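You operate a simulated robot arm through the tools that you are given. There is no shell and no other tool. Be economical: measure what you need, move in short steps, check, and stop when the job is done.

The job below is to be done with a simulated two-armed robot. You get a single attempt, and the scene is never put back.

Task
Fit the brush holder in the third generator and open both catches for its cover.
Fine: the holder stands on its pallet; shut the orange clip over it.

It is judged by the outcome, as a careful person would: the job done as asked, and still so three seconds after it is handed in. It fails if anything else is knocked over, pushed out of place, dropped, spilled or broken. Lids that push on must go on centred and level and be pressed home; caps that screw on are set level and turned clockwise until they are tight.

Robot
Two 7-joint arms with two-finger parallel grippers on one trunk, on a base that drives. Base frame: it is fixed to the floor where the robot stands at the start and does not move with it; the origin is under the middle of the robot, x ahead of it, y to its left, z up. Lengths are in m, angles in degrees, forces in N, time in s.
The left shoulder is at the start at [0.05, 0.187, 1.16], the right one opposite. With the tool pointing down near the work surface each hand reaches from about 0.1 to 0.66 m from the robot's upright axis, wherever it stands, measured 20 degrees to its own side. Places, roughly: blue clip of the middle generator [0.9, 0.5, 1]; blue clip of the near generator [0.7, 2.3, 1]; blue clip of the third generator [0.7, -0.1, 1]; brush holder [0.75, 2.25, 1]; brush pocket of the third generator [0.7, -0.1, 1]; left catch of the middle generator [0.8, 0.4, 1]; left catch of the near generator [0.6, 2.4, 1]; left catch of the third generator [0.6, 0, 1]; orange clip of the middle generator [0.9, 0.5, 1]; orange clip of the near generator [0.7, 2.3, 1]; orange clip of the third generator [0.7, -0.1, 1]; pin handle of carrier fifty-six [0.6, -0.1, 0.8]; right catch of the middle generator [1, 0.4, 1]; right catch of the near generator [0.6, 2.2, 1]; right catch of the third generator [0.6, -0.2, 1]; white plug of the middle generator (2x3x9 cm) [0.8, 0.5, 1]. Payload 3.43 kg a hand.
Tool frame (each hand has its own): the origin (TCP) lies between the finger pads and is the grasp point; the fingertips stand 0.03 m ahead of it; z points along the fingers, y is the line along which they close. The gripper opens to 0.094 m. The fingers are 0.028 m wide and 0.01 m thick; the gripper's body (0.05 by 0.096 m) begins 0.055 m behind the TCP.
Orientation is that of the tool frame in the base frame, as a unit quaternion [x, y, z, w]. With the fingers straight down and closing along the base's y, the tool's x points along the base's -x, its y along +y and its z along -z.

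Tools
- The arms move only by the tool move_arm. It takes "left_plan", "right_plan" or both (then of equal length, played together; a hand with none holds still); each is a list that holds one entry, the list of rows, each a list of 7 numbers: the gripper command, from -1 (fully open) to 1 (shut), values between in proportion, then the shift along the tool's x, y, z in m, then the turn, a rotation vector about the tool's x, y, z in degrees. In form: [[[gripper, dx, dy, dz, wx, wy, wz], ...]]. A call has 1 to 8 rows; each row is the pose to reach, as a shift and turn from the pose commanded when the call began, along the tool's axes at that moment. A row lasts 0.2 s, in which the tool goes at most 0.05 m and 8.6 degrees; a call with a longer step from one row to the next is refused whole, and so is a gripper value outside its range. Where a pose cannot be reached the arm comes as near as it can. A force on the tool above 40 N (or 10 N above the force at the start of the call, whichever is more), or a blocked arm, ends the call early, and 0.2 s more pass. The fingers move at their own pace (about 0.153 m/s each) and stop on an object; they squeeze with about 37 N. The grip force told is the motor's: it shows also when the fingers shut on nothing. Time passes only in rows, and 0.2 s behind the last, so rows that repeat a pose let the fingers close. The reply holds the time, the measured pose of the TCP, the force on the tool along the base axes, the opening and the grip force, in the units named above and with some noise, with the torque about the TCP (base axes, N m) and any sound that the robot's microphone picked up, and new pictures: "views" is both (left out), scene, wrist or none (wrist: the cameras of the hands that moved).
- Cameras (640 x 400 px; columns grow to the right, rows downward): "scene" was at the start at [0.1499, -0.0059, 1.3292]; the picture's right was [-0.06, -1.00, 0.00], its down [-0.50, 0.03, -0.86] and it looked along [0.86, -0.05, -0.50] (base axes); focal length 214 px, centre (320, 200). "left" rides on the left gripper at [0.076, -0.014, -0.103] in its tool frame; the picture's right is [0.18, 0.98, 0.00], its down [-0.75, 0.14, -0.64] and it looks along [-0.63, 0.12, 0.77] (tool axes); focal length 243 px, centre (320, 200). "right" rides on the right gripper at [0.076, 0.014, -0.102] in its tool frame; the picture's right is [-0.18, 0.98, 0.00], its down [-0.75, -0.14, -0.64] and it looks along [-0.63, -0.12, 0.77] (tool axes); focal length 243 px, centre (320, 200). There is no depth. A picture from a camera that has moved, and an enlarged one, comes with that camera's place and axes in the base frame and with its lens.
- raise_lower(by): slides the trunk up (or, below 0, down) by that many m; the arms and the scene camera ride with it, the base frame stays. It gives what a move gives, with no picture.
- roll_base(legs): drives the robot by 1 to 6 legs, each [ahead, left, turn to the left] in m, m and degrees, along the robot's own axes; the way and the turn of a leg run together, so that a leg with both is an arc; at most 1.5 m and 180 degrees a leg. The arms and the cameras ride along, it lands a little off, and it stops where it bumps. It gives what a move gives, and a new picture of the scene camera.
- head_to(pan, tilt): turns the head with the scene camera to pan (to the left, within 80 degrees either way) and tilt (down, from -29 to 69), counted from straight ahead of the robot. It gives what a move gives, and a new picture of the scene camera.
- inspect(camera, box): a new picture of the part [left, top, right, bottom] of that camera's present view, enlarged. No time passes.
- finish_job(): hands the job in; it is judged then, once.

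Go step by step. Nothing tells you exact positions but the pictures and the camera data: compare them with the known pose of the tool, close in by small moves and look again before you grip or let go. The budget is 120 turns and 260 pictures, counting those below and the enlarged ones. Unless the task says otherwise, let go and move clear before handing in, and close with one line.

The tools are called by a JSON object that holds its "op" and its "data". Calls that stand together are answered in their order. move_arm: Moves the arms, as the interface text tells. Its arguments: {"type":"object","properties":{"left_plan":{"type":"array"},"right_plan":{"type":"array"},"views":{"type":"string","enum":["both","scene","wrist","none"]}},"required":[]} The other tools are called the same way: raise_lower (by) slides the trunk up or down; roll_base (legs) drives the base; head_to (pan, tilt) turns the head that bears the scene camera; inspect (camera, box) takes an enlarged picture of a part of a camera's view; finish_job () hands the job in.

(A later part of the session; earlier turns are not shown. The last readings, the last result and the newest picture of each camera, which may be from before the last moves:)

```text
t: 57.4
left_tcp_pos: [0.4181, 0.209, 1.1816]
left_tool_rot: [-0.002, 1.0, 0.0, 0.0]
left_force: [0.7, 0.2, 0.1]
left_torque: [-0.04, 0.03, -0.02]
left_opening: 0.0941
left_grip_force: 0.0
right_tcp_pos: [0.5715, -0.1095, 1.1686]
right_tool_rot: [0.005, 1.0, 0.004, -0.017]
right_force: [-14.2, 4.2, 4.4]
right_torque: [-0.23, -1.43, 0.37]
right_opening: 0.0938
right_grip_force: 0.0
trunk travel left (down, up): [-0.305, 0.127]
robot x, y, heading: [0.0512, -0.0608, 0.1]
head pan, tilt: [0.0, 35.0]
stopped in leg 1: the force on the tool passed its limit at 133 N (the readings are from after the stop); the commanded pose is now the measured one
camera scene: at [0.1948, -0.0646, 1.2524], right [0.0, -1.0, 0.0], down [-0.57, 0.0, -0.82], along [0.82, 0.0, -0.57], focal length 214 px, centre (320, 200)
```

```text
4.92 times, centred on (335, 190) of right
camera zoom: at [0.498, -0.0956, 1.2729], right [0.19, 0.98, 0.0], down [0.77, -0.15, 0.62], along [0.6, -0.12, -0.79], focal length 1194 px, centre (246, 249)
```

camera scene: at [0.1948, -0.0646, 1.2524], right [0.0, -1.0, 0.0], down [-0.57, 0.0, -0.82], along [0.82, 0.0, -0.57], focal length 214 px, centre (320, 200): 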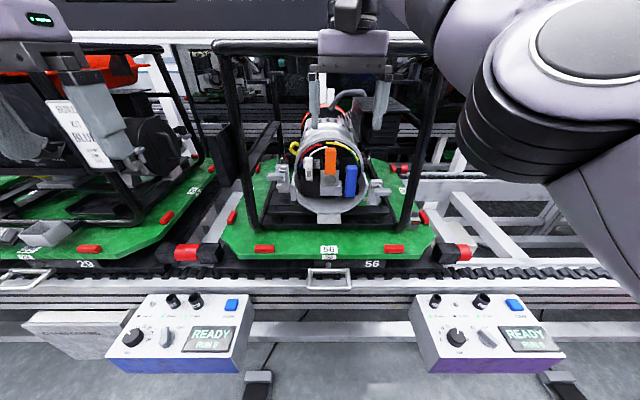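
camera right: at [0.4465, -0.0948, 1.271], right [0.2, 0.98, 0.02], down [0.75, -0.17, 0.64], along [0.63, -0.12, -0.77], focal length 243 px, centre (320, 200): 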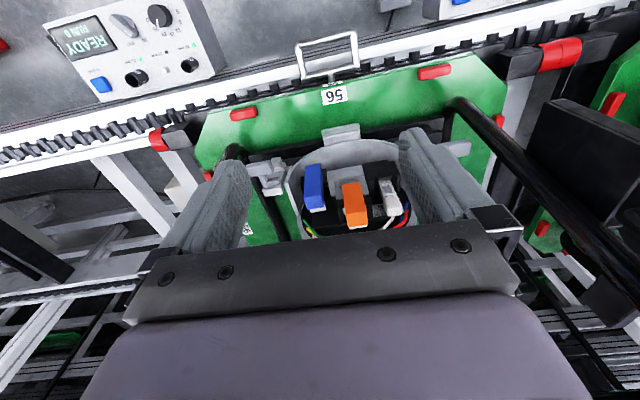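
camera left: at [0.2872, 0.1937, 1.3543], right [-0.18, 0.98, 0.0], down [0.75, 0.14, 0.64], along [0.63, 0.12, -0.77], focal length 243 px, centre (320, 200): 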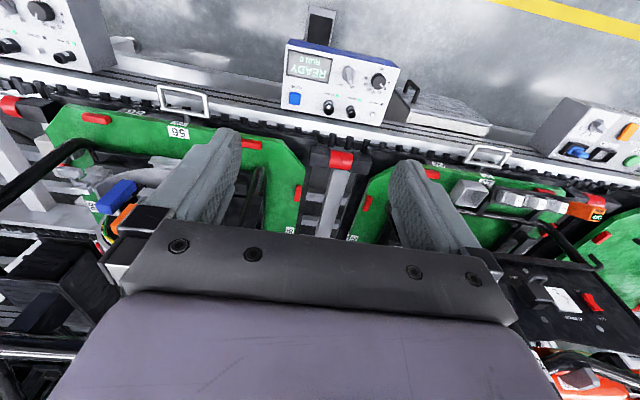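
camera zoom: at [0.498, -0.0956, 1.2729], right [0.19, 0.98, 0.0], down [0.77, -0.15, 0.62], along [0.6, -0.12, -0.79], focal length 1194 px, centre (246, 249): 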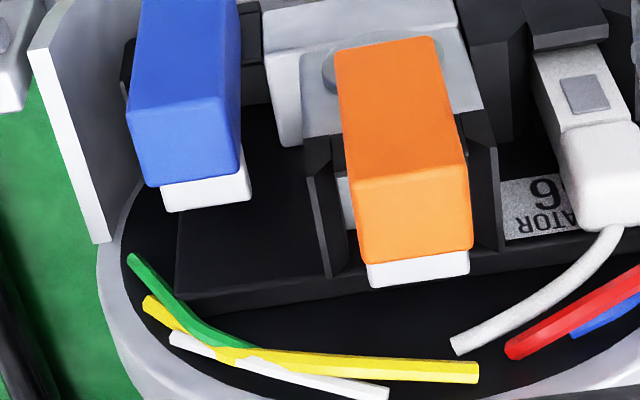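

My hand touched the frame's top bar (it reaches further forward than I thought). I'll back off, check nothing moved, and study the clip from lower and sideways.

{"op": "roll_base", "data": {"legs": [[-0.06, 0, 0]]}}

{"op": "move_arm", "data": {"right_plan": [[[-1, 0.04, 0, 0, 0, 0, 0], [-1, 0.08, 0, 0, 0, 0, 0], [-1, 0.12, -0.03, 0, 0, 0, 0], [-1, 0.16, -0.07, 0, 0, 0, 0], [-1, 0.17, -0.115, 0, 0, 0, 0], [-1, 0.17, -0.16, 0, 0, 0, 0], [-1, 0.17, -0.2, 0, 0, 0, 0], [-1, 0.17, -0.22, 0, 0, 0, 0]]], "views": "none"}}

{"op": "roll_base", "data": {"legs": [[0.0, 0.25, 0]]}}

{"op": "head_to", "data": {"pan": -33, "tilt": 22}}

{"op": "inspect", "data": {"camera": "scene", "box": [280, 140, 380, 220]}}

```text
t: 58.3
left_tcp_pos: [0.3604, 0.2084, 1.1813]
left_tool_rot: [-0.001, 1.0, 0.0, -0.001]
left_force: [0.1, 0.0, 0.1]
left_torque: [0.01, -0.02, 0.01]
left_opening: 0.094
left_grip_force: 0.0
right_tcp_pos: [0.5134, -0.1097, 1.1677]
right_tool_rot: [0.005, 1.0, 0.005, -0.016]
right_force: [-0.7, -0.1, 0.6]
right_torque: [0.0, 0.01, 0.02]
right_opening: 0.0942
right_grip_force: 0.1
trunk travel left (down, up): [-0.305, 0.127]
robot x, y, heading: [-0.0116, -0.064, 0.2]
head pan, tilt: [0.0, 35.0]
camera scene: at [0.137, -0.0653, 1.2519], right [0.0, -1.0, 0.0], down [-0.57, 0.0, -0.82], along [0.82, 0.0, -0.57], focal length 214 px, centre (320, 200)
```

scene: 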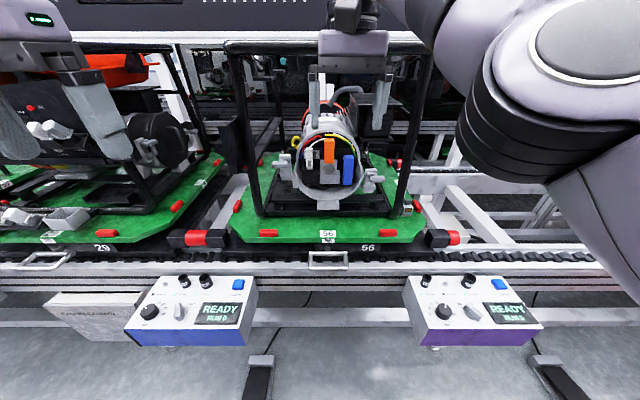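

```text
refused: row 4 steps farther than a row can; nothing moved
```

```text
t: 61.1
left_tcp_pos: [0.3611, 0.4598, 1.1822]
left_tool_rot: [-0.001, 1.0, 0.001, -0.002]
left_force: [0.2, 0.3, -0.2]
left_torque: [0.01, 0.0, 0.01]
left_opening: 0.0937
left_grip_force: 0.0
right_tcp_pos: [0.5147, 0.1406, 1.1673]
right_tool_rot: [0.007, 1.0, 0.004, -0.016]
right_force: [-0.8, -0.4, -0.1]
right_torque: [0.01, 0.0, 0.02]
right_opening: 0.0941
right_grip_force: 0.0
trunk travel left (down, up): [-0.305, 0.127]
robot x, y, heading: [-0.0079, 0.1845, 0.0]
head pan, tilt: [0.0, 35.0]
camera scene: at [0.1381, 0.1856, 1.2518], right [0.0, -1.0, 0.0], down [-0.57, 0.0, -0.82], along [0.82, 0.0, -0.57], focal length 214 px, centre (320, 200)
```

scene: 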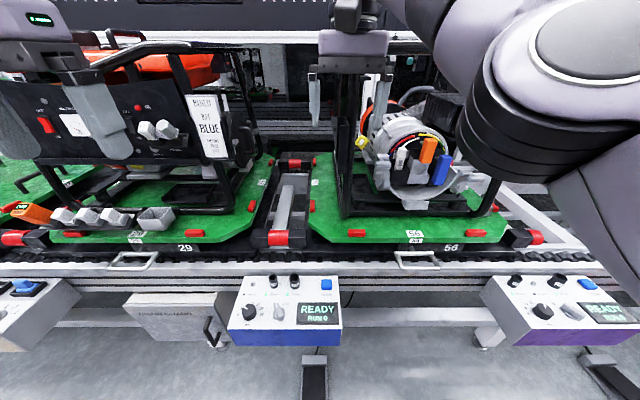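

```text
t: 62.1
left_tcp_pos: [0.3609, 0.4585, 1.1826]
left_tool_rot: [-0.001, 1.0, 0.0, -0.002]
left_force: [0.7, -1.0, 0.1]
left_torque: [0.0, 0.0, 0.02]
left_opening: 0.0938
left_grip_force: 0.0
right_tcp_pos: [0.5152, 0.1405, 1.1673]
right_tool_rot: [0.006, 1.0, 0.004, -0.017]
right_force: [0.2, -0.4, -0.2]
right_torque: [-0.02, 0.01, 0.0]
right_opening: 0.0939
right_grip_force: 0.1
trunk travel left (down, up): [-0.305, 0.127]
robot x, y, heading: [-0.0072, 0.1863, 0.0]
head pan, tilt: [-33.0, 22.0]
camera scene: at [0.1278, 0.135, 1.2724], right [-0.55, -0.84, 0.0], down [-0.31, 0.2, -0.93], along [0.78, -0.51, -0.37], focal length 214 px, centre (320, 200)
```

scene: 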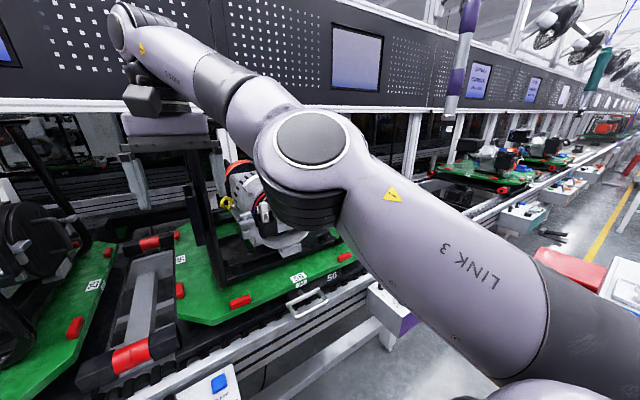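

```text
5.00 times, centred on (330, 180) of scene
camera zoom: at [0.1278, 0.135, 1.2724], right [-0.55, -0.84, 0.0], down [-0.31, 0.2, -0.93], along [0.78, -0.51, -0.37], focal length 1072 px, centre (270, 300)
```

zoom: 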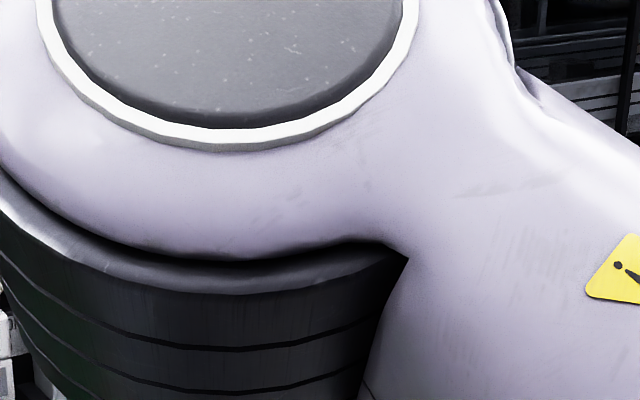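

Right elbow blocks the view; retract the right hand and look with the head straight.

{"op": "move_arm", "data": {"right_plan": [[[-1, 0.04, 0, 0, 0, 0, 0], [-1, 0.08, 0, 0, 0, 0, 0], [-1, 0.12, 0, 0, 0, 0, 0], [-1, 0.16, -0.02, 0, 0, 0, 0], [-1, 0.17, -0.06, 0, 0, 0, 0], [-1, 0.17, -0.1, 0, 0, 0, 0], [-1, 0.17, -0.14, 0, 0, 0, 0], [-1, 0.17, -0.18, 0, 0, 0, 0]]], "views": "none"}}

{"op": "head_to", "data": {"pan": -10, "tilt": 30}}

{"op": "inspect", "data": {"camera": "scene", "box": [330, 110, 450, 210]}}

```text
t: 63.9
left_tcp_pos: [0.3612, 0.4583, 1.1819]
left_tool_rot: [-0.001, 1.0, 0.0, -0.002]
left_force: [-0.2, -0.3, 0.0]
left_torque: [-0.03, -0.04, 0.02]
left_opening: 0.0937
left_grip_force: 0.0
right_tcp_pos: [0.3432, -0.0372, 1.1727]
right_tool_rot: [0.005, 1.0, 0.005, -0.017]
right_force: [0.4, -0.4, 0.2]
right_torque: [-0.01, 0.01, 0.0]
right_opening: 0.0937
right_grip_force: 0.1
trunk travel left (down, up): [-0.305, 0.127]
robot x, y, heading: [-0.0109, 0.1837, 0.0]
head pan, tilt: [-33.0, 22.0]
```

```text
t: 64.8
left_tcp_pos: [0.3615, 0.4591, 1.1815]
left_tool_rot: [-0.001, 1.0, 0.0, -0.001]
left_force: [0.3, -0.3, 0.1]
left_torque: [-0.01, -0.03, 0.0]
left_opening: 0.094
left_grip_force: 0.0
right_tcp_pos: [0.3452, -0.0354, 1.1717]
right_tool_rot: [0.007, 1.0, 0.005, -0.017]
right_force: [0.4, 0.5, -0.3]
right_torque: [-0.03, 0.02, 0.0]
right_opening: 0.0938
right_grip_force: 0.0
trunk travel left (down, up): [-0.305, 0.127]
robot x, y, heading: [-0.0115, 0.1862, -0.2]
head pan, tilt: [-10.0, 30.0]
camera scene: at [0.139, 0.1697, 1.2596], right [-0.18, -0.98, 0.0], down [-0.49, 0.09, -0.87], along [0.85, -0.15, -0.5], focal length 214 px, centre (320, 200)
```

scene: 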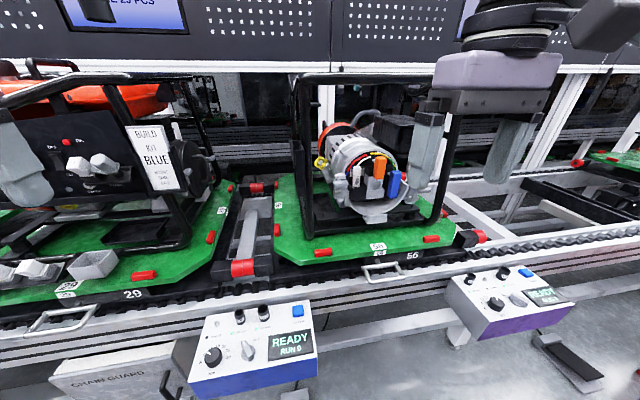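

```text
4.00 times, centred on (390, 160) of scene
camera zoom: at [0.139, 0.1697, 1.2596], right [-0.18, -0.98, 0.0], down [-0.49, 0.09, -0.87], along [0.85, -0.15, -0.5], focal length 858 px, centre (40, 360)
```

zoom: 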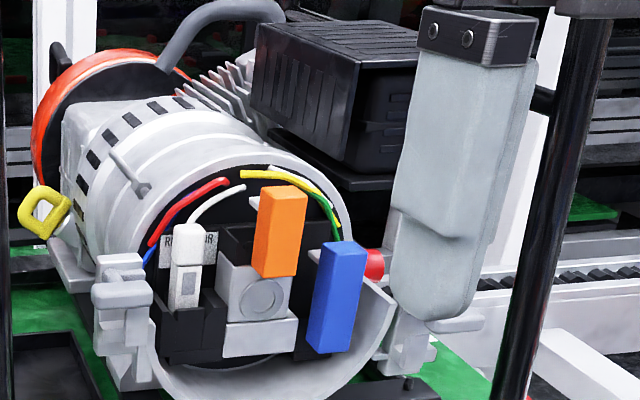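

{"op": "inspect", "data": {"camera": "scene", "box": [365, 148, 425, 205]}}

{"op": "inspect", "data": {"camera": "scene", "box": [170, 140, 230, 200]}}

```text
7.02 times, centred on (395, 176) of scene
camera zoom: at [0.139, 0.1697, 1.2596], right [-0.18, -0.98, 0.0], down [-0.49, 0.09, -0.87], along [0.85, -0.15, -0.5], focal length 1505 px, centre (-206, 365)
```

zoom: 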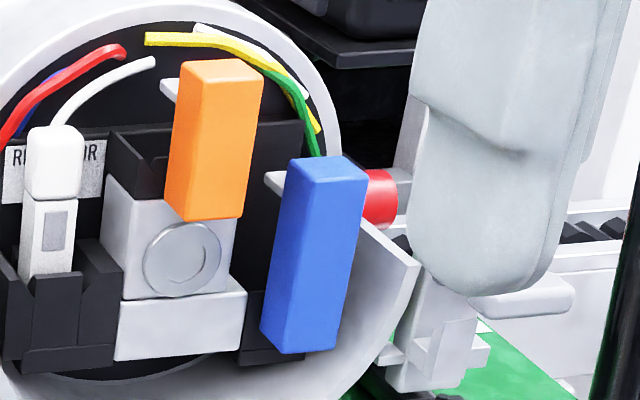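

```text
6.67 times, centred on (200, 170) of scene
camera zoom: at [0.139, 0.1697, 1.2596], right [-0.18, -0.98, 0.0], down [-0.49, 0.09, -0.87], along [0.85, -0.15, -0.5], focal length 1430 px, centre (1120, 400)
```

zoom: 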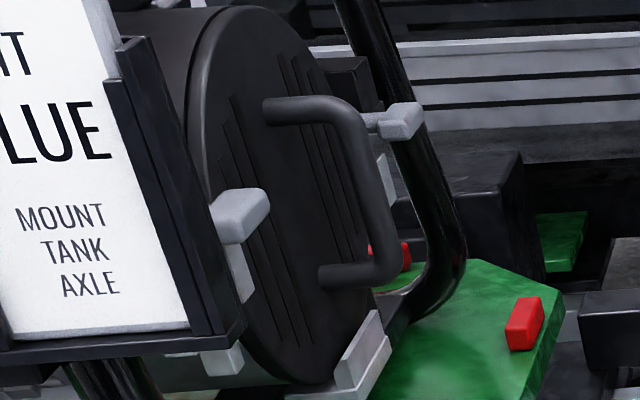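

Now it's clear: each clip is a handle with a tongue at the top reaching back over its pocket, hinged at the bottom; the orange one is currently closed over an empty pocket. Now the catches in detail.

{"op": "inspect", "data": {"camera": "scene", "box": [340, 160, 385, 200]}}

{"op": "roll_base", "data": {"legs": [[0, -0.25, 0]]}}

{"op": "head_to", "data": {"pan": 0, "tilt": 35}}

{"op": "inspect", "data": {"camera": "scene", "box": [265, 140, 325, 200]}}

{"op": "inspect", "data": {"camera": "scene", "box": [345, 145, 405, 205]}}

```text
10.00 times, centred on (362, 180) of scene
camera zoom: at [0.139, 0.1697, 1.2596], right [-0.18, -0.98, 0.0], down [-0.49, 0.09, -0.87], along [0.85, -0.15, -0.5], focal length 2145 px, centre (-105, 400)
```

zoom: 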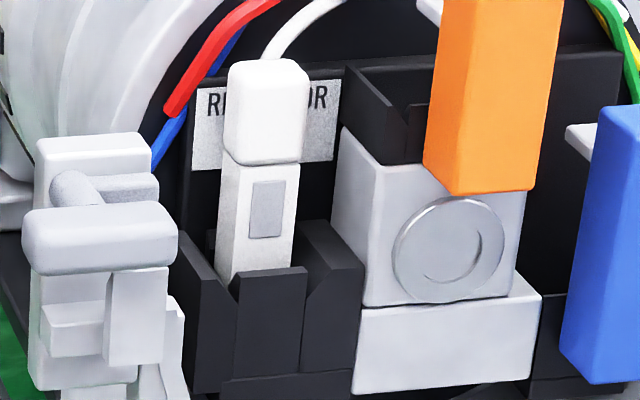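

```text
t: 67.6
left_tcp_pos: [0.3606, 0.2075, 1.182]
left_tool_rot: [-0.004, 1.0, 0.001, -0.003]
left_force: [0.1, 0.1, 0.7]
left_torque: [0.01, 0.01, 0.03]
left_opening: 0.0941
left_grip_force: 0.1
right_tcp_pos: [0.3455, -0.2872, 1.1718]
right_tool_rot: [0.003, 1.0, 0.005, -0.016]
right_force: [0.7, -0.1, -0.3]
right_torque: [0.0, 0.0, 0.02]
right_opening: 0.0941
right_grip_force: 0.1
trunk travel left (down, up): [-0.305, 0.127]
robot x, y, heading: [-0.0095, -0.0676, 0.6]
head pan, tilt: [-10.0, 30.0]
camera scene: at [0.1395, -0.0824, 1.2596], right [-0.17, -0.99, 0.0], down [-0.49, 0.08, -0.87], along [0.85, -0.15, -0.5], focal length 214 px, centre (320, 200)
```

scene: 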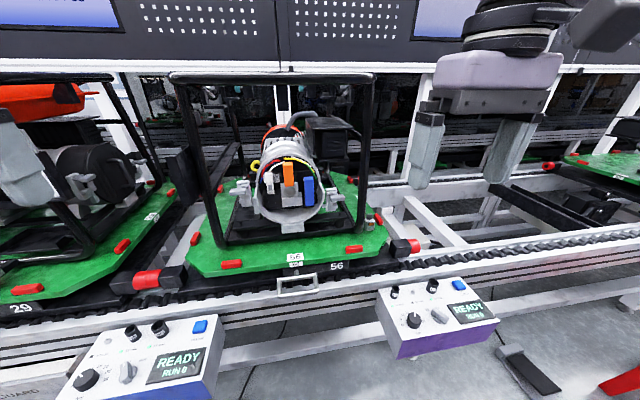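

```text
t: 68.3
left_tcp_pos: [0.3602, 0.2087, 1.1817]
left_tool_rot: [-0.004, 1.0, 0.0, -0.002]
left_force: [-0.4, 0.1, -0.2]
left_torque: [-0.01, -0.03, -0.03]
left_opening: 0.0942
left_grip_force: 0.1
right_tcp_pos: [0.3452, -0.2859, 1.1717]
right_tool_rot: [0.003, 1.0, 0.005, -0.016]
right_force: [0.1, -0.3, 0.1]
right_torque: [0.03, 0.02, -0.01]
right_opening: 0.0939
right_grip_force: 0.2
trunk travel left (down, up): [-0.305, 0.127]
robot x, y, heading: [-0.013, -0.0659, 0.2]
head pan, tilt: [0.0, 35.0]
camera scene: at [0.1384, -0.0666, 1.2518], right [0.0, -1.0, 0.0], down [-0.57, 0.0, -0.82], along [0.82, 0.0, -0.57], focal length 214 px, centre (320, 200)
```

scene: 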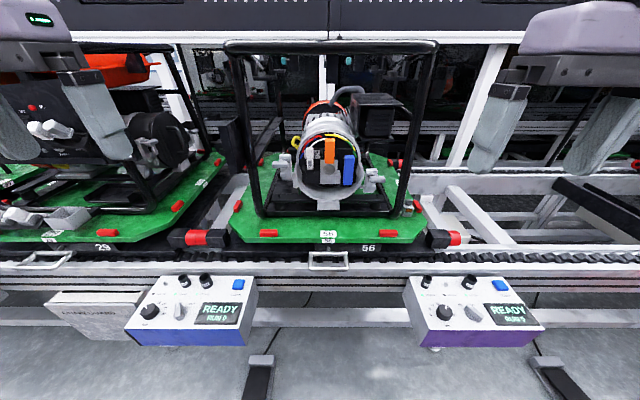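

```text
6.67 times, centred on (295, 170) of scene
camera zoom: at [0.1384, -0.0666, 1.2518], right [0.0, -1.0, 0.0], down [-0.57, 0.0, -0.82], along [0.82, 0.0, -0.57], focal length 1430 px, centre (487, 400)
```

zoom: 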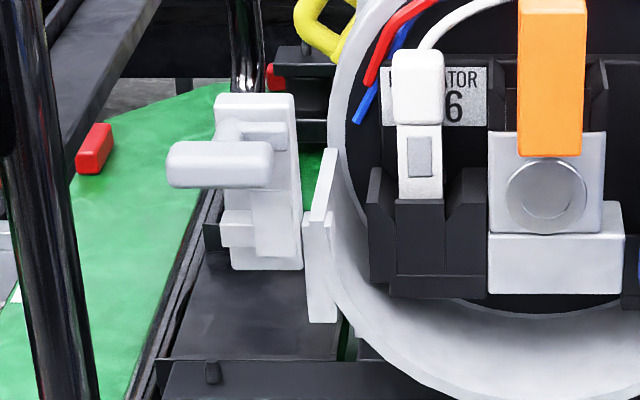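

```text
6.67 times, centred on (375, 175) of scene
camera zoom: at [0.1384, -0.0666, 1.2518], right [0.0, -1.0, 0.0], down [-0.57, 0.0, -0.82], along [0.82, 0.0, -0.57], focal length 1430 px, centre (-47, 367)
```

zoom: 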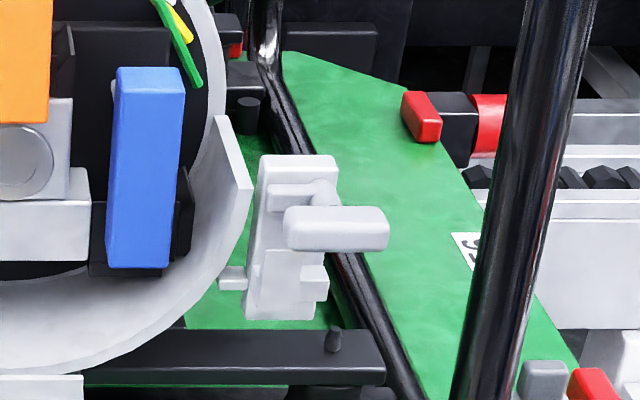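

I'll compare with the closed catches on the covered middle generator.

{"op": "inspect", "data": {"camera": "scene", "box": [125, 130, 175, 180]}}

{"op": "head_to", "data": {"pan": 30, "tilt": 30}}

```text
8.00 times, centred on (150, 155) of scene
camera zoom: at [0.1384, -0.0666, 1.2518], right [0.0, -1.0, 0.0], down [-0.57, 0.0, -0.82], along [0.82, 0.0, -0.57], focal length 1716 px, centre (1680, 560)
```

zoom: 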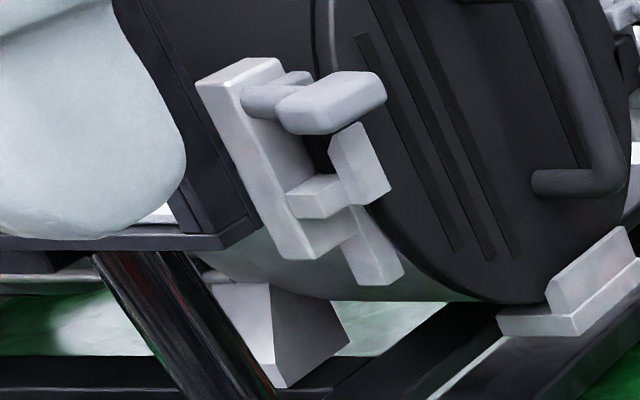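

```text
t: 69.3
left_tcp_pos: [0.3605, 0.2083, 1.1822]
left_tool_rot: [-0.004, 1.0, 0.001, -0.002]
left_force: [0.6, 0.1, -0.3]
left_torque: [0.0, 0.0, 0.01]
left_opening: 0.0939
left_grip_force: 0.1
right_tcp_pos: [0.3452, -0.2867, 1.1731]
right_tool_rot: [0.003, 1.0, 0.004, -0.017]
right_force: [-0.3, -0.8, 0.3]
right_torque: [0.01, 0.01, 0.03]
right_opening: 0.0941
right_grip_force: 0.1
trunk travel left (down, up): [-0.305, 0.127]
robot x, y, heading: [-0.01, -0.0673, 0.5]
head pan, tilt: [30.0, 30.0]
camera scene: at [0.1285, -0.0214, 1.2596], right [0.5, -0.86, 0.0], down [-0.43, -0.25, -0.87], along [0.75, 0.44, -0.5], focal length 214 px, centre (320, 200)
```

scene: 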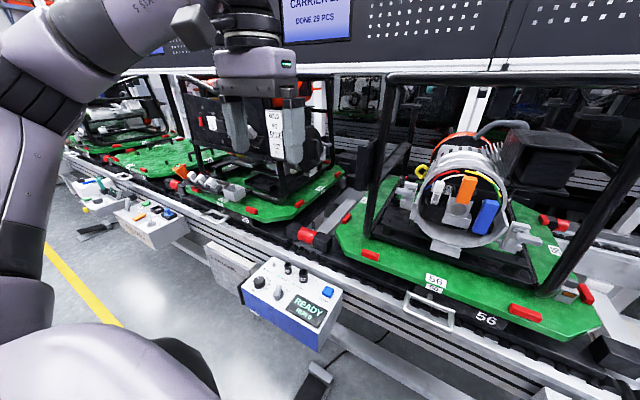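

The left hand blocks the middle generator's catch; move it aside and look again.

{"op": "move_arm", "data": {"left_plan": [[[-1, 0.03, 0.03, 0, 0, 0, 0], [-1, 0.06, 0.06, 0, 0, 0, 0], [-1, 0.08, 0.1, 0, 0, 0, 0], [-1, 0.09, 0.14, 0, 0, 0, 0], [-1, 0.09, 0.18, 0, 0, 0, 0]]], "views": "none"}}

{"op": "inspect", "data": {"camera": "scene", "box": [270, 110, 350, 190]}}

{"op": "inspect", "data": {"camera": "scene", "box": [385, 155, 435, 215]}}

{"op": "inspect", "data": {"camera": "scene", "box": [490, 205, 550, 265]}}

```text
t: 70.5
left_tcp_pos: [0.3224, 0.3673, 1.1622]
left_tool_rot: [-0.003, 1.0, -0.002, -0.002]
left_force: [0.1, 0.9, 0.1]
left_torque: [-0.04, 0.01, -0.03]
left_opening: 0.0937
left_grip_force: 0.1
left hand out of reach, approached as far as the arm can: row 3, 4, 5
right_tcp_pos: [0.3461, -0.2864, 1.1722]
right_tool_rot: [0.003, 1.0, 0.005, -0.017]
right_force: [-0.2, -0.5, 0.1]
right_torque: [-0.02, 0.01, 0.01]
right_opening: 0.0938
right_grip_force: 0.1
trunk travel left (down, up): [-0.305, 0.127]
robot x, y, heading: [-0.0071, -0.068, 0.4]
head pan, tilt: [30.0, 30.0]
```

```text
5.00 times, centred on (310, 150) of scene
camera zoom: at [0.1287, -0.021, 1.2595], right [0.5, -0.86, 0.0], down [-0.43, -0.25, -0.87], along [0.75, 0.44, -0.5], focal length 1072 px, centre (370, 450)
```

zoom: 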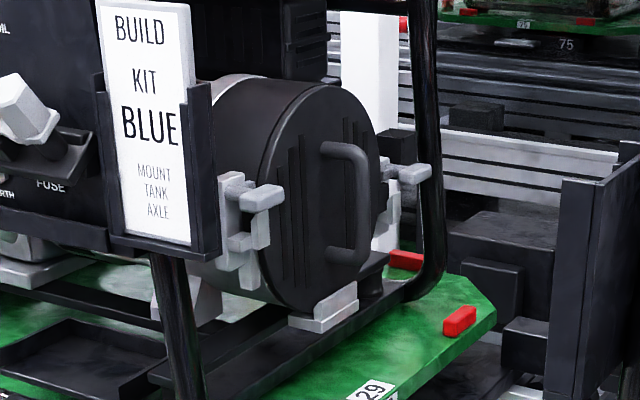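

```text
6.67 times, centred on (410, 185) of scene
camera zoom: at [0.1287, -0.021, 1.2595], right [0.5, -0.86, 0.0], down [-0.43, -0.25, -0.87], along [0.75, 0.44, -0.5], focal length 1430 px, centre (-280, 300)
```

zoom: 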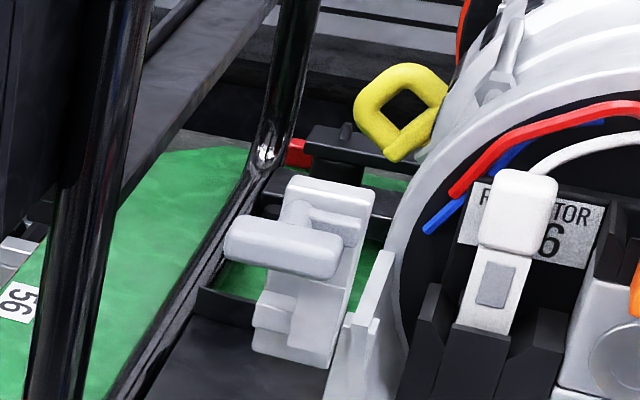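

```text
6.67 times, centred on (520, 235) of scene
camera zoom: at [0.1287, -0.021, 1.2595], right [0.5, -0.86, 0.0], down [-0.43, -0.25, -0.87], along [0.75, 0.44, -0.5], focal length 1430 px, centre (-1013, -33)
```

zoom: 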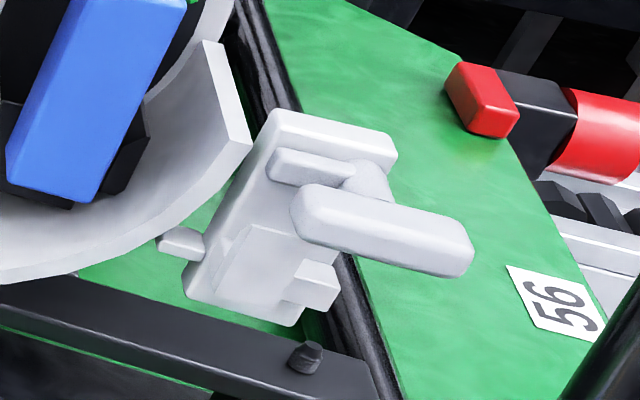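

Catches on the covered (shut) middle generator look the same as those on 56, so 56's are shut and need opening. Now I drive in nearer with the right hand kept clear of the frame, for close views of holder and right catch.

{"op": "roll_base", "data": {"legs": [[0.07, -0.08, 0]]}}

{"op": "head_to", "data": {"pan": -10, "tilt": 40}}

{"op": "move_arm", "data": {"right_plan": [[[-1, 0, 0, 0.03, 0, 0, 0], [-1, -0.04, 0, 0.05, 0, 0, 0], [-1, -0.08, 0, 0.07, 0, 0, 0], [-1, -0.11, 0, 0.1, 0, 0, 0], [-1, -0.13, 0, 0.13, 0, 0, 0]]], "views": "both"}}

{"op": "inspect", "data": {"camera": "right", "box": [200, 80, 440, 230]}}

```text
t: 71.9
left_tcp_pos: [0.3909, 0.286, 1.1629]
left_tool_rot: [-0.004, 1.0, 0.0, -0.002]
left_force: [0.0, -0.9, 0.2]
left_torque: [-0.01, 0.04, 0.01]
left_opening: 0.0938
left_grip_force: 0.1
right_tcp_pos: [0.4147, -0.3674, 1.1728]
right_tool_rot: [0.003, 1.0, 0.005, -0.017]
right_force: [-0.2, 0.2, 0.0]
right_torque: [0.04, -0.01, -0.01]
right_opening: 0.0941
right_grip_force: 0.0
trunk travel left (down, up): [-0.305, 0.127]
robot x, y, heading: [0.0574, -0.1477, 0.1]
head pan, tilt: [30.0, 30.0]
camera scene: at [0.1974, -0.1023, 1.2596], right [0.5, -0.86, 0.0], down [-0.43, -0.25, -0.87], along [0.75, 0.44, -0.5], focal length 214 px, centre (320, 200)
```

scene: 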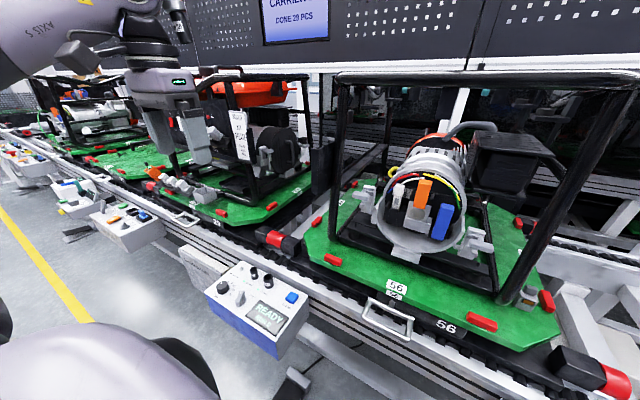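

```text
t: 72.9
left_tcp_pos: [0.3917, 0.2871, 1.1638]
left_tool_rot: [-0.004, 1.0, -0.001, -0.002]
left_force: [0.8, 0.5, 0.2]
left_torque: [0.04, 0.04, -0.01]
left_opening: 0.0941
left_grip_force: 0.1
right_tcp_pos: [0.4141, -0.3684, 1.1726]
right_tool_rot: [0.004, 1.0, 0.004, -0.017]
right_force: [0.1, -0.8, -0.2]
right_torque: [-0.02, -0.05, 0.01]
right_opening: 0.094
right_grip_force: 0.0
trunk travel left (down, up): [-0.305, 0.127]
robot x, y, heading: [0.0613, -0.1479, 0.4]
head pan, tilt: [-10.0, 40.0]
camera scene: at [0.2028, -0.162, 1.2443], right [-0.17, -0.99, 0.0], down [-0.63, 0.11, -0.77], along [0.76, -0.13, -0.64], focal length 214 px, centre (320, 200)
```

scene: 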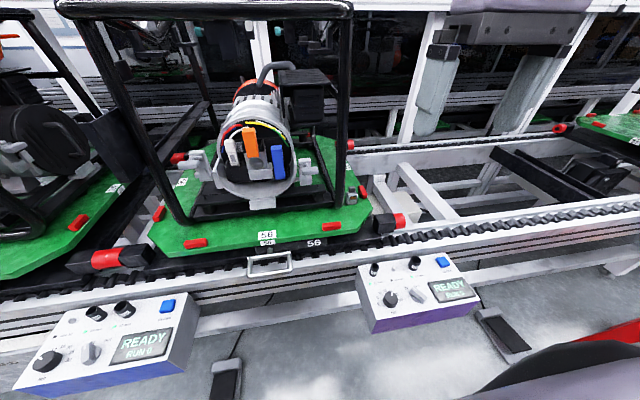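

```text
t: 74.1
left_tcp_pos: [0.3911, 0.2861, 1.1638]
left_tool_rot: [-0.004, 1.0, 0.001, -0.002]
left_force: [-0.1, 0.7, -0.7]
left_torque: [-0.02, 0.03, -0.02]
left_opening: 0.094
left_grip_force: 0.0
right_tcp_pos: [0.5393, -0.3679, 1.0359]
right_tool_rot: [0.003, 1.0, 0.004, -0.017]
right_force: [-0.8, -0.6, 0.1]
right_torque: [0.01, 0.0, 0.01]
right_opening: 0.0938
right_grip_force: 0.0
trunk travel left (down, up): [-0.305, 0.127]
robot x, y, heading: [0.0599, -0.1479, 0.2]
head pan, tilt: [-10.0, 40.0]
camera scene: at [0.2031, -0.1621, 1.2442], right [-0.17, -0.99, 0.0], down [-0.63, 0.11, -0.77], along [0.75, -0.13, -0.64], focal length 214 px, centre (320, 200)
camera right: at [0.4666, -0.3551, 1.1397], right [0.19, 0.98, 0.0], down [0.77, -0.15, 0.62], along [0.6, -0.12, -0.79], focal length 243 px, centre (320, 200)
```

scene: 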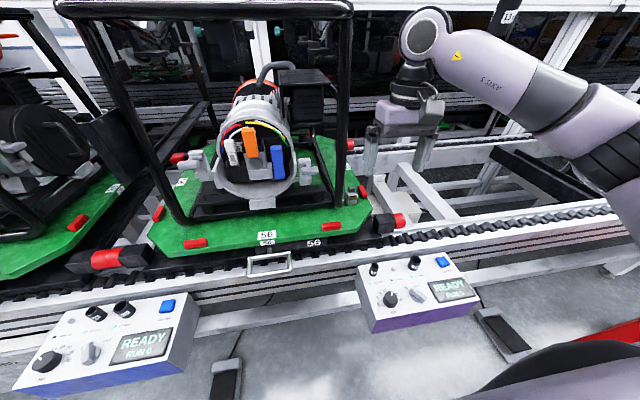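
right: 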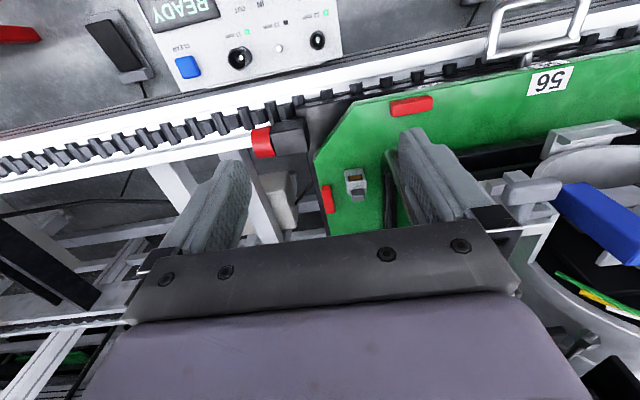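

```text
2.67 times, centred on (320, 155) of right
camera zoom: at [0.4666, -0.3551, 1.1397], right [0.19, 0.98, 0.0], down [0.77, -0.15, 0.62], along [0.6, -0.12, -0.79], focal length 647 px, centre (320, 320)
```

zoom: 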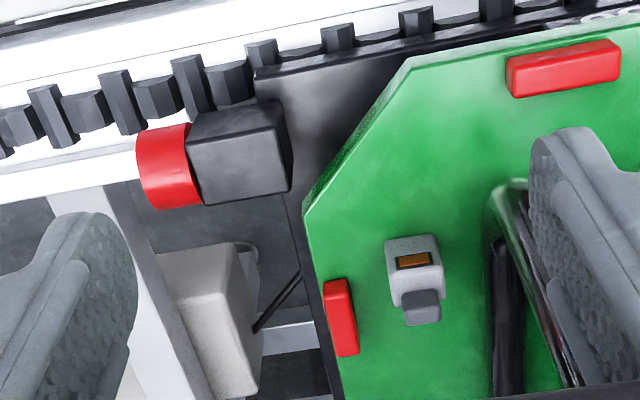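

Holder has ~2 cm free on both sides. Measuring it from the scene camera too.

{"op": "inspect", "data": {"camera": "scene", "box": [330, 170, 380, 215]}}

{"op": "inspect", "data": {"camera": "right", "box": [320, 140, 400, 220]}}

```text
8.89 times, centred on (355, 192) of scene
camera zoom: at [0.2031, -0.1621, 1.2442], right [-0.17, -0.99, 0.0], down [-0.63, 0.11, -0.77], along [0.75, -0.13, -0.64], focal length 1906 px, centre (9, 267)
```

zoom: 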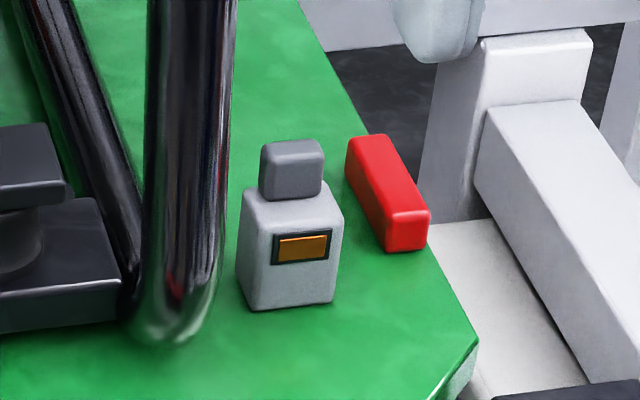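

```text
5.00 times, centred on (360, 180) of right
camera zoom: at [0.4666, -0.3551, 1.1397], right [0.19, 0.98, 0.0], down [0.77, -0.15, 0.62], along [0.6, -0.12, -0.79], focal length 1213 px, centre (120, 300)
```

zoom: 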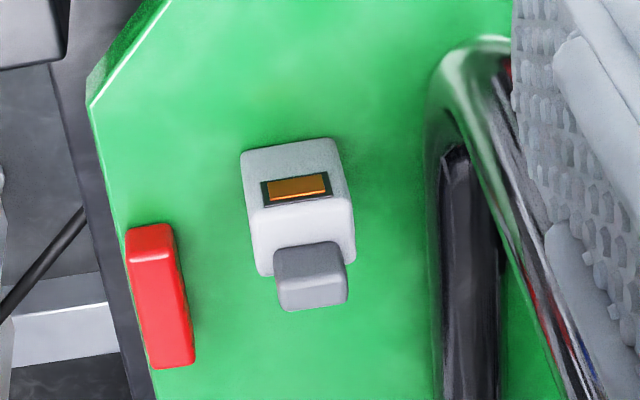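

Holder measured: front face x≈0.655, y≈−0.340, base z≈0.827, 3.6 cm body plus 2.4 cm head. First I open the orange clip: moving the right hand in front of it, tilted 35° forward.

{"op": "move_arm", "data": {"right_plan": [[[-0.2, 0.03, 0.035, -0.01, 0, -5, 0], [-0.2, 0.04, 0.075, -0.02, 0, -10, 0], [-0.2, 0.04, 0.115, -0.03, 0, -15, 0], [-0.2, 0.04, 0.155, -0.04, 0, -20, 0], [-0.2, 0.04, 0.195, -0.05, 0, -25, 0], [-0.2, 0.03, 0.235, -0.06, 0, -30, 0], [-0.2, 0.02, 0.265, -0.065, 0, -35, 0], [-0.2, 0.01, 0.279, -0.07, 0, -37, 0]]], "views": "both"}}

{"op": "inspect", "data": {"camera": "right", "box": [220, 100, 420, 240]}}

```text
t: 75.9
left_tcp_pos: [0.3903, 0.2867, 1.1629]
left_tool_rot: [-0.003, 1.0, -0.001, -0.002]
left_force: [-0.9, -0.1, -0.1]
left_torque: [-0.02, -0.02, 0.0]
left_opening: 0.094
left_grip_force: 0.1
right_tcp_pos: [0.5344, -0.0887, 1.1121]
right_tool_rot: [0.004, 0.953, 0.003, 0.302]
right_force: [-0.8, -0.7, 0.2]
right_torque: [-0.01, 0.0, 0.0]
right_opening: 0.0561
right_grip_force: 0.1
trunk travel left (down, up): [-0.305, 0.127]
robot x, y, heading: [0.0575, -0.1465, 0.3]
head pan, tilt: [-10.0, 40.0]
camera scene: at [0.2028, -0.1619, 1.2443], right [-0.17, -0.99, 0.0], down [-0.63, 0.11, -0.77], along [0.75, -0.13, -0.64], focal length 214 px, centre (320, 200)
camera right: at [0.4129, -0.0753, 1.15], right [0.16, 0.98, 0.11], down [0.24, -0.15, 0.96], along [0.96, -0.12, -0.26], focal length 243 px, centre (320, 200)
```

scene: 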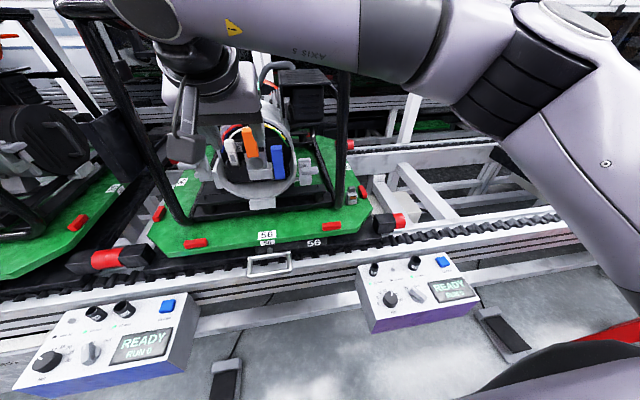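
right: 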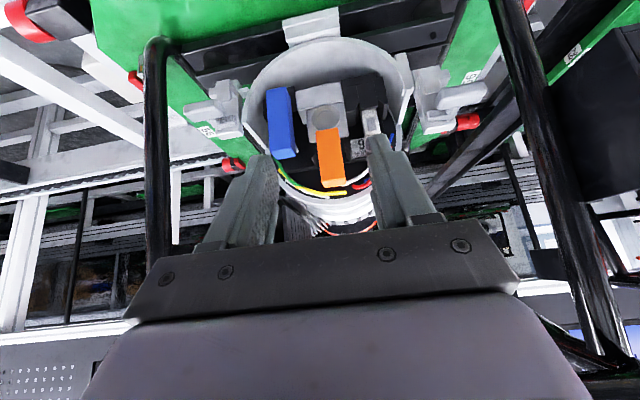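

```text
2.86 times, centred on (320, 170) of right
camera zoom: at [0.4129, -0.0753, 1.15], right [0.16, 0.98, 0.11], down [0.24, -0.15, 0.96], along [0.96, -0.12, -0.26], focal length 693 px, centre (320, 286)
```

zoom: 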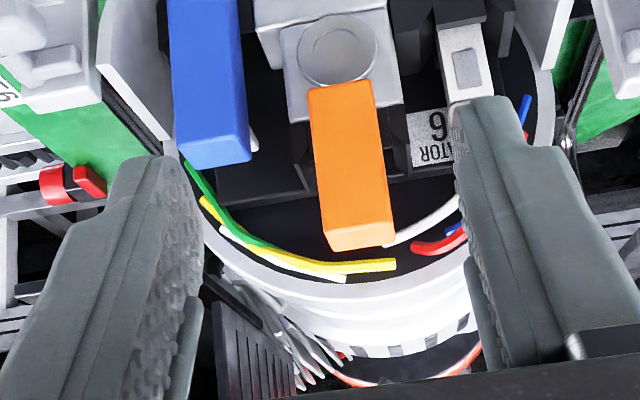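

Aligned with the orange handle. Moving in to straddle it and grip near its top.

{"op": "move_arm", "data": {"right_plan": [[[-0.2, -0.02, -0.0005, 0.03, 0, 0, 0], [-0.2, -0.04, -0.0005, 0.06, 0, 0, 0], [-0.2, -0.0566, -0.0005, 0.089, 0, 0, 0], [0.1, -0.0566, -0.0005, 0.089, 0, 0, 0], [1, -0.0566, -0.0005, 0.089, 0, 0, 0], [1, -0.0566, -0.0005, 0.089, 0, 0, 0]]], "views": "both"}}

{"op": "inspect", "data": {"camera": "right", "box": [250, 110, 390, 210]}}

```text
t: 77.3
left_tcp_pos: [0.3907, 0.2871, 1.1637]
left_tool_rot: [-0.003, 1.0, -0.001, -0.002]
left_force: [0.4, -0.4, 1.5]
left_torque: [0.0, -0.01, -0.01]
left_opening: 0.0938
left_grip_force: 0.1
right_tcp_pos: [0.6322, -0.0893, 1.0705]
right_tool_rot: [0.003, 0.953, 0.003, 0.303]
right_force: [3.1, 7.4, 1.1]
right_torque: [-0.09, -0.23, 0.75]
right_opening: 0.024
right_grip_force: 37.2
trunk travel left (down, up): [-0.305, 0.127]
robot x, y, heading: [0.0619, -0.1479, -0.1]
head pan, tilt: [-10.0, 40.0]
camera scene: at [0.2031, -0.1611, 1.2443], right [-0.17, -0.99, 0.0], down [-0.63, 0.11, -0.77], along [0.75, -0.13, -0.64], focal length 214 px, centre (320, 200)
camera right: at [0.5104, -0.075, 1.1091], right [0.15, 0.98, 0.11], down [0.25, -0.15, 0.96], along [0.96, -0.12, -0.26], focal length 243 px, centre (320, 200)
```

scene: 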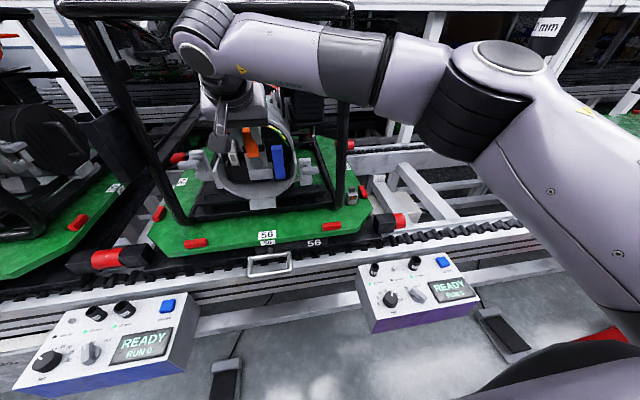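
right: 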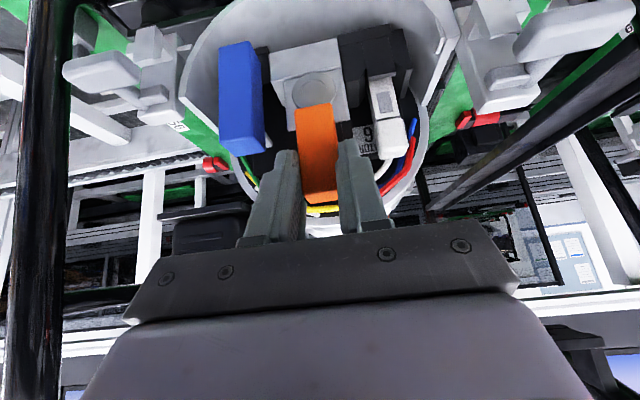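

```text
4.00 times, centred on (320, 160) of right
camera zoom: at [0.5104, -0.075, 1.1091], right [0.15, 0.98, 0.11], down [0.25, -0.15, 0.96], along [0.96, -0.12, -0.26], focal length 970 px, centre (320, 360)
```

zoom: 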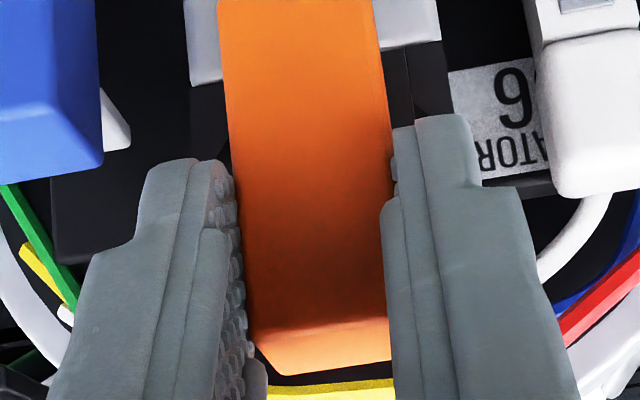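

Gripped. Swinging the clip forward a little about its lower end to see if it moves.

{"op": "move_arm", "data": {"right_plan": [[[1, 0.0044, 0, -0.0008, 0, -4, 0], [1, 0.0087, 0, -0.0015, 0, -8, 0], [1, 0.013, 0, -0.0017, 0, -12, 0], [1, 0.0174, 0, -0.0018, 0, -16, 0]]], "views": "wrist"}}

{"op": "inspect", "data": {"camera": "scene", "box": [205, 110, 305, 190]}}

```text
t: 78.3
left_tcp_pos: [0.3929, 0.2881, 1.1622]
left_tool_rot: [-0.004, 1.0, -0.001, -0.002]
left_force: [0.2, 0.1, -0.4]
left_torque: [0.01, 0.0, 0.02]
left_opening: 0.0939
left_grip_force: 0.0
right_tcp_pos: [0.6171, -0.0882, 1.06]
right_tool_rot: [0.004, 0.902, 0.002, 0.431]
right_force: [9.5, 12.4, 0.2]
right_torque: [-0.22, -0.11, 0.75]
right_opening: 0.0238
right_grip_force: 37.0
trunk travel left (down, up): [-0.305, 0.127]
robot x, y, heading: [0.061, -0.1496, 0.0]
head pan, tilt: [-10.0, 40.0]
camera right: at [0.4903, -0.0744, 1.064], right [0.12, 0.98, 0.15], down [-0.03, -0.15, 0.99], along [0.99, -0.12, 0.01], focal length 243 px, centre (320, 200)
```

right: 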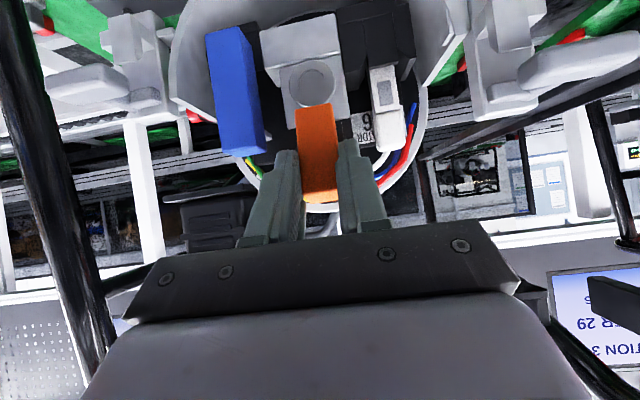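

```text
5.00 times, centred on (255, 150) of scene
camera zoom: at [0.2046, -0.1604, 1.2439], right [-0.17, -0.99, 0.0], down [-0.63, 0.11, -0.77], along [0.75, -0.13, -0.64], focal length 1072 px, centre (645, 450)
```

zoom: 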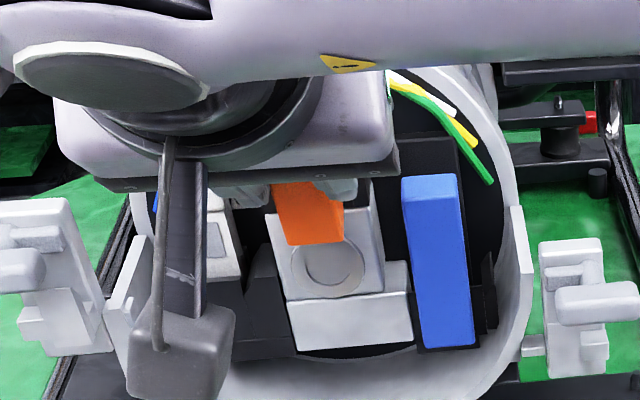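

It swings easily (≈10 N). Continuing the swing to about 56°.

{"op": "move_arm", "data": {"right_plan": [[[1, 0.0087, 0, -0.0014, 0, -8, 0], [1, 0.0174, 0, -0.0017, 0, -16, 0], [1, 0.0262, 0, -0.0007, 0, -24, 0], [1, 0.0347, 0, 0.0014, 0, -32, 0], [1, 0.0428, 0, 0.0048, 0, -40, 0]]], "views": "wrist"}}

{"op": "inspect", "data": {"camera": "scene", "box": [205, 110, 305, 190]}}

```text
t: 79.5
left_tcp_pos: [0.396, 0.2872, 1.1609]
left_tool_rot: [-0.004, 1.0, -0.001, -0.004]
left_force: [0.2, 0.5, 0.0]
left_torque: [0.0, -0.01, -0.01]
left_opening: 0.0939
left_grip_force: 0.2
right_tcp_pos: [0.5979, -0.0892, 1.0219]
right_tool_rot: [0.004, 0.703, 0.0, 0.711]
right_force: [27.9, 10.5, -0.5]
right_torque: [-0.71, 0.69, 0.44]
right_opening: 0.0238
right_grip_force: 36.8
trunk travel left (down, up): [-0.305, 0.127]
robot x, y, heading: [0.0615, -0.1476, 0.2]
head pan, tilt: [-10.0, 40.0]
camera right: at [0.4958, -0.0746, 0.9438], right [0.0, 0.98, 0.19], down [-0.65, -0.14, 0.74], along [0.76, -0.13, 0.64], focal length 243 px, centre (320, 200)
```

right: 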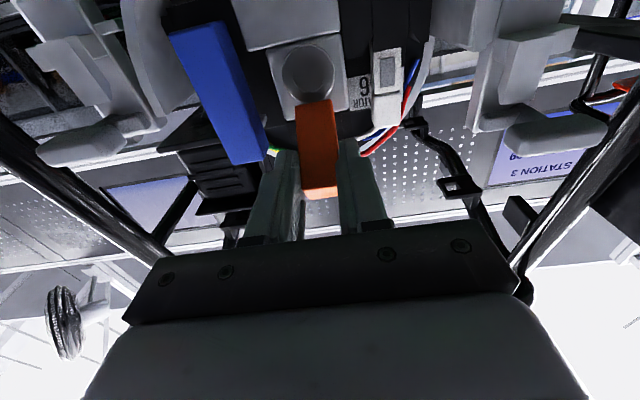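

```text
5.00 times, centred on (255, 150) of scene
camera zoom: at [0.2076, -0.1606, 1.2436], right [-0.17, -0.99, 0.0], down [-0.64, 0.11, -0.76], along [0.75, -0.13, -0.65], focal length 1072 px, centre (645, 450)
```

zoom: 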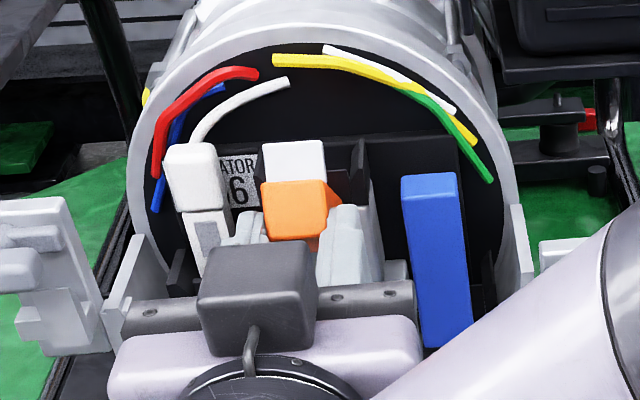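

Clip tongue is clear of the pocket now, force slightly rising. I'll go a little further with a corrected hinge estimate.

{"op": "move_arm", "data": {"right_plan": [[[1, 0.003, 0, 0.003, 0, 0, 0], [1, 0.0126, 0, 0.004, 0, -8, 0], [1, 0.0213, 0, 0.0045, 0, -16, 0]]], "views": "none"}}

{"op": "inspect", "data": {"camera": "scene", "box": [205, 110, 305, 190]}}

```text
t: 80.3
left_tcp_pos: [0.3906, 0.2886, 1.1621]
left_tool_rot: [-0.004, 1.0, -0.001, -0.002]
left_force: [-0.2, -0.3, -0.1]
left_torque: [-0.01, 0.0, 0.01]
left_opening: 0.094
left_grip_force: 0.0
right_tcp_pos: [0.5974, -0.089, 1.0043]
right_tool_rot: [0.005, 0.596, 0.002, 0.803]
right_force: [-8.7, 11.3, 0.5]
right_torque: [-0.76, 0.72, 0.49]
right_opening: 0.024
right_grip_force: 36.6
trunk travel left (down, up): [-0.305, 0.127]
robot x, y, heading: [0.0585, -0.1457, 0.0]
head pan, tilt: [-10.0, 40.0]
```

```text
5.00 times, centred on (255, 150) of scene
camera zoom: at [0.2024, -0.16, 1.2441], right [-0.17, -0.99, 0.0], down [-0.63, 0.11, -0.77], along [0.75, -0.13, -0.64], focal length 1072 px, centre (645, 450)
```

zoom: 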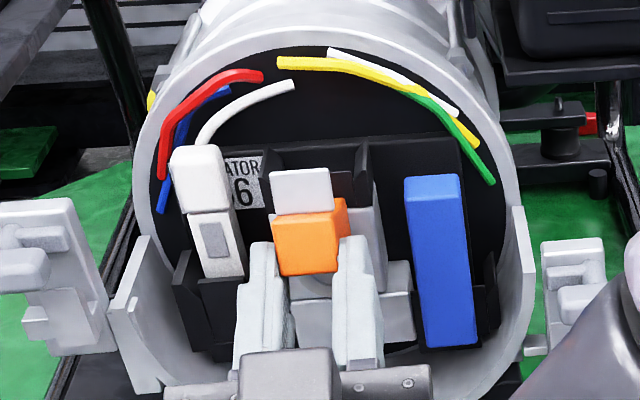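

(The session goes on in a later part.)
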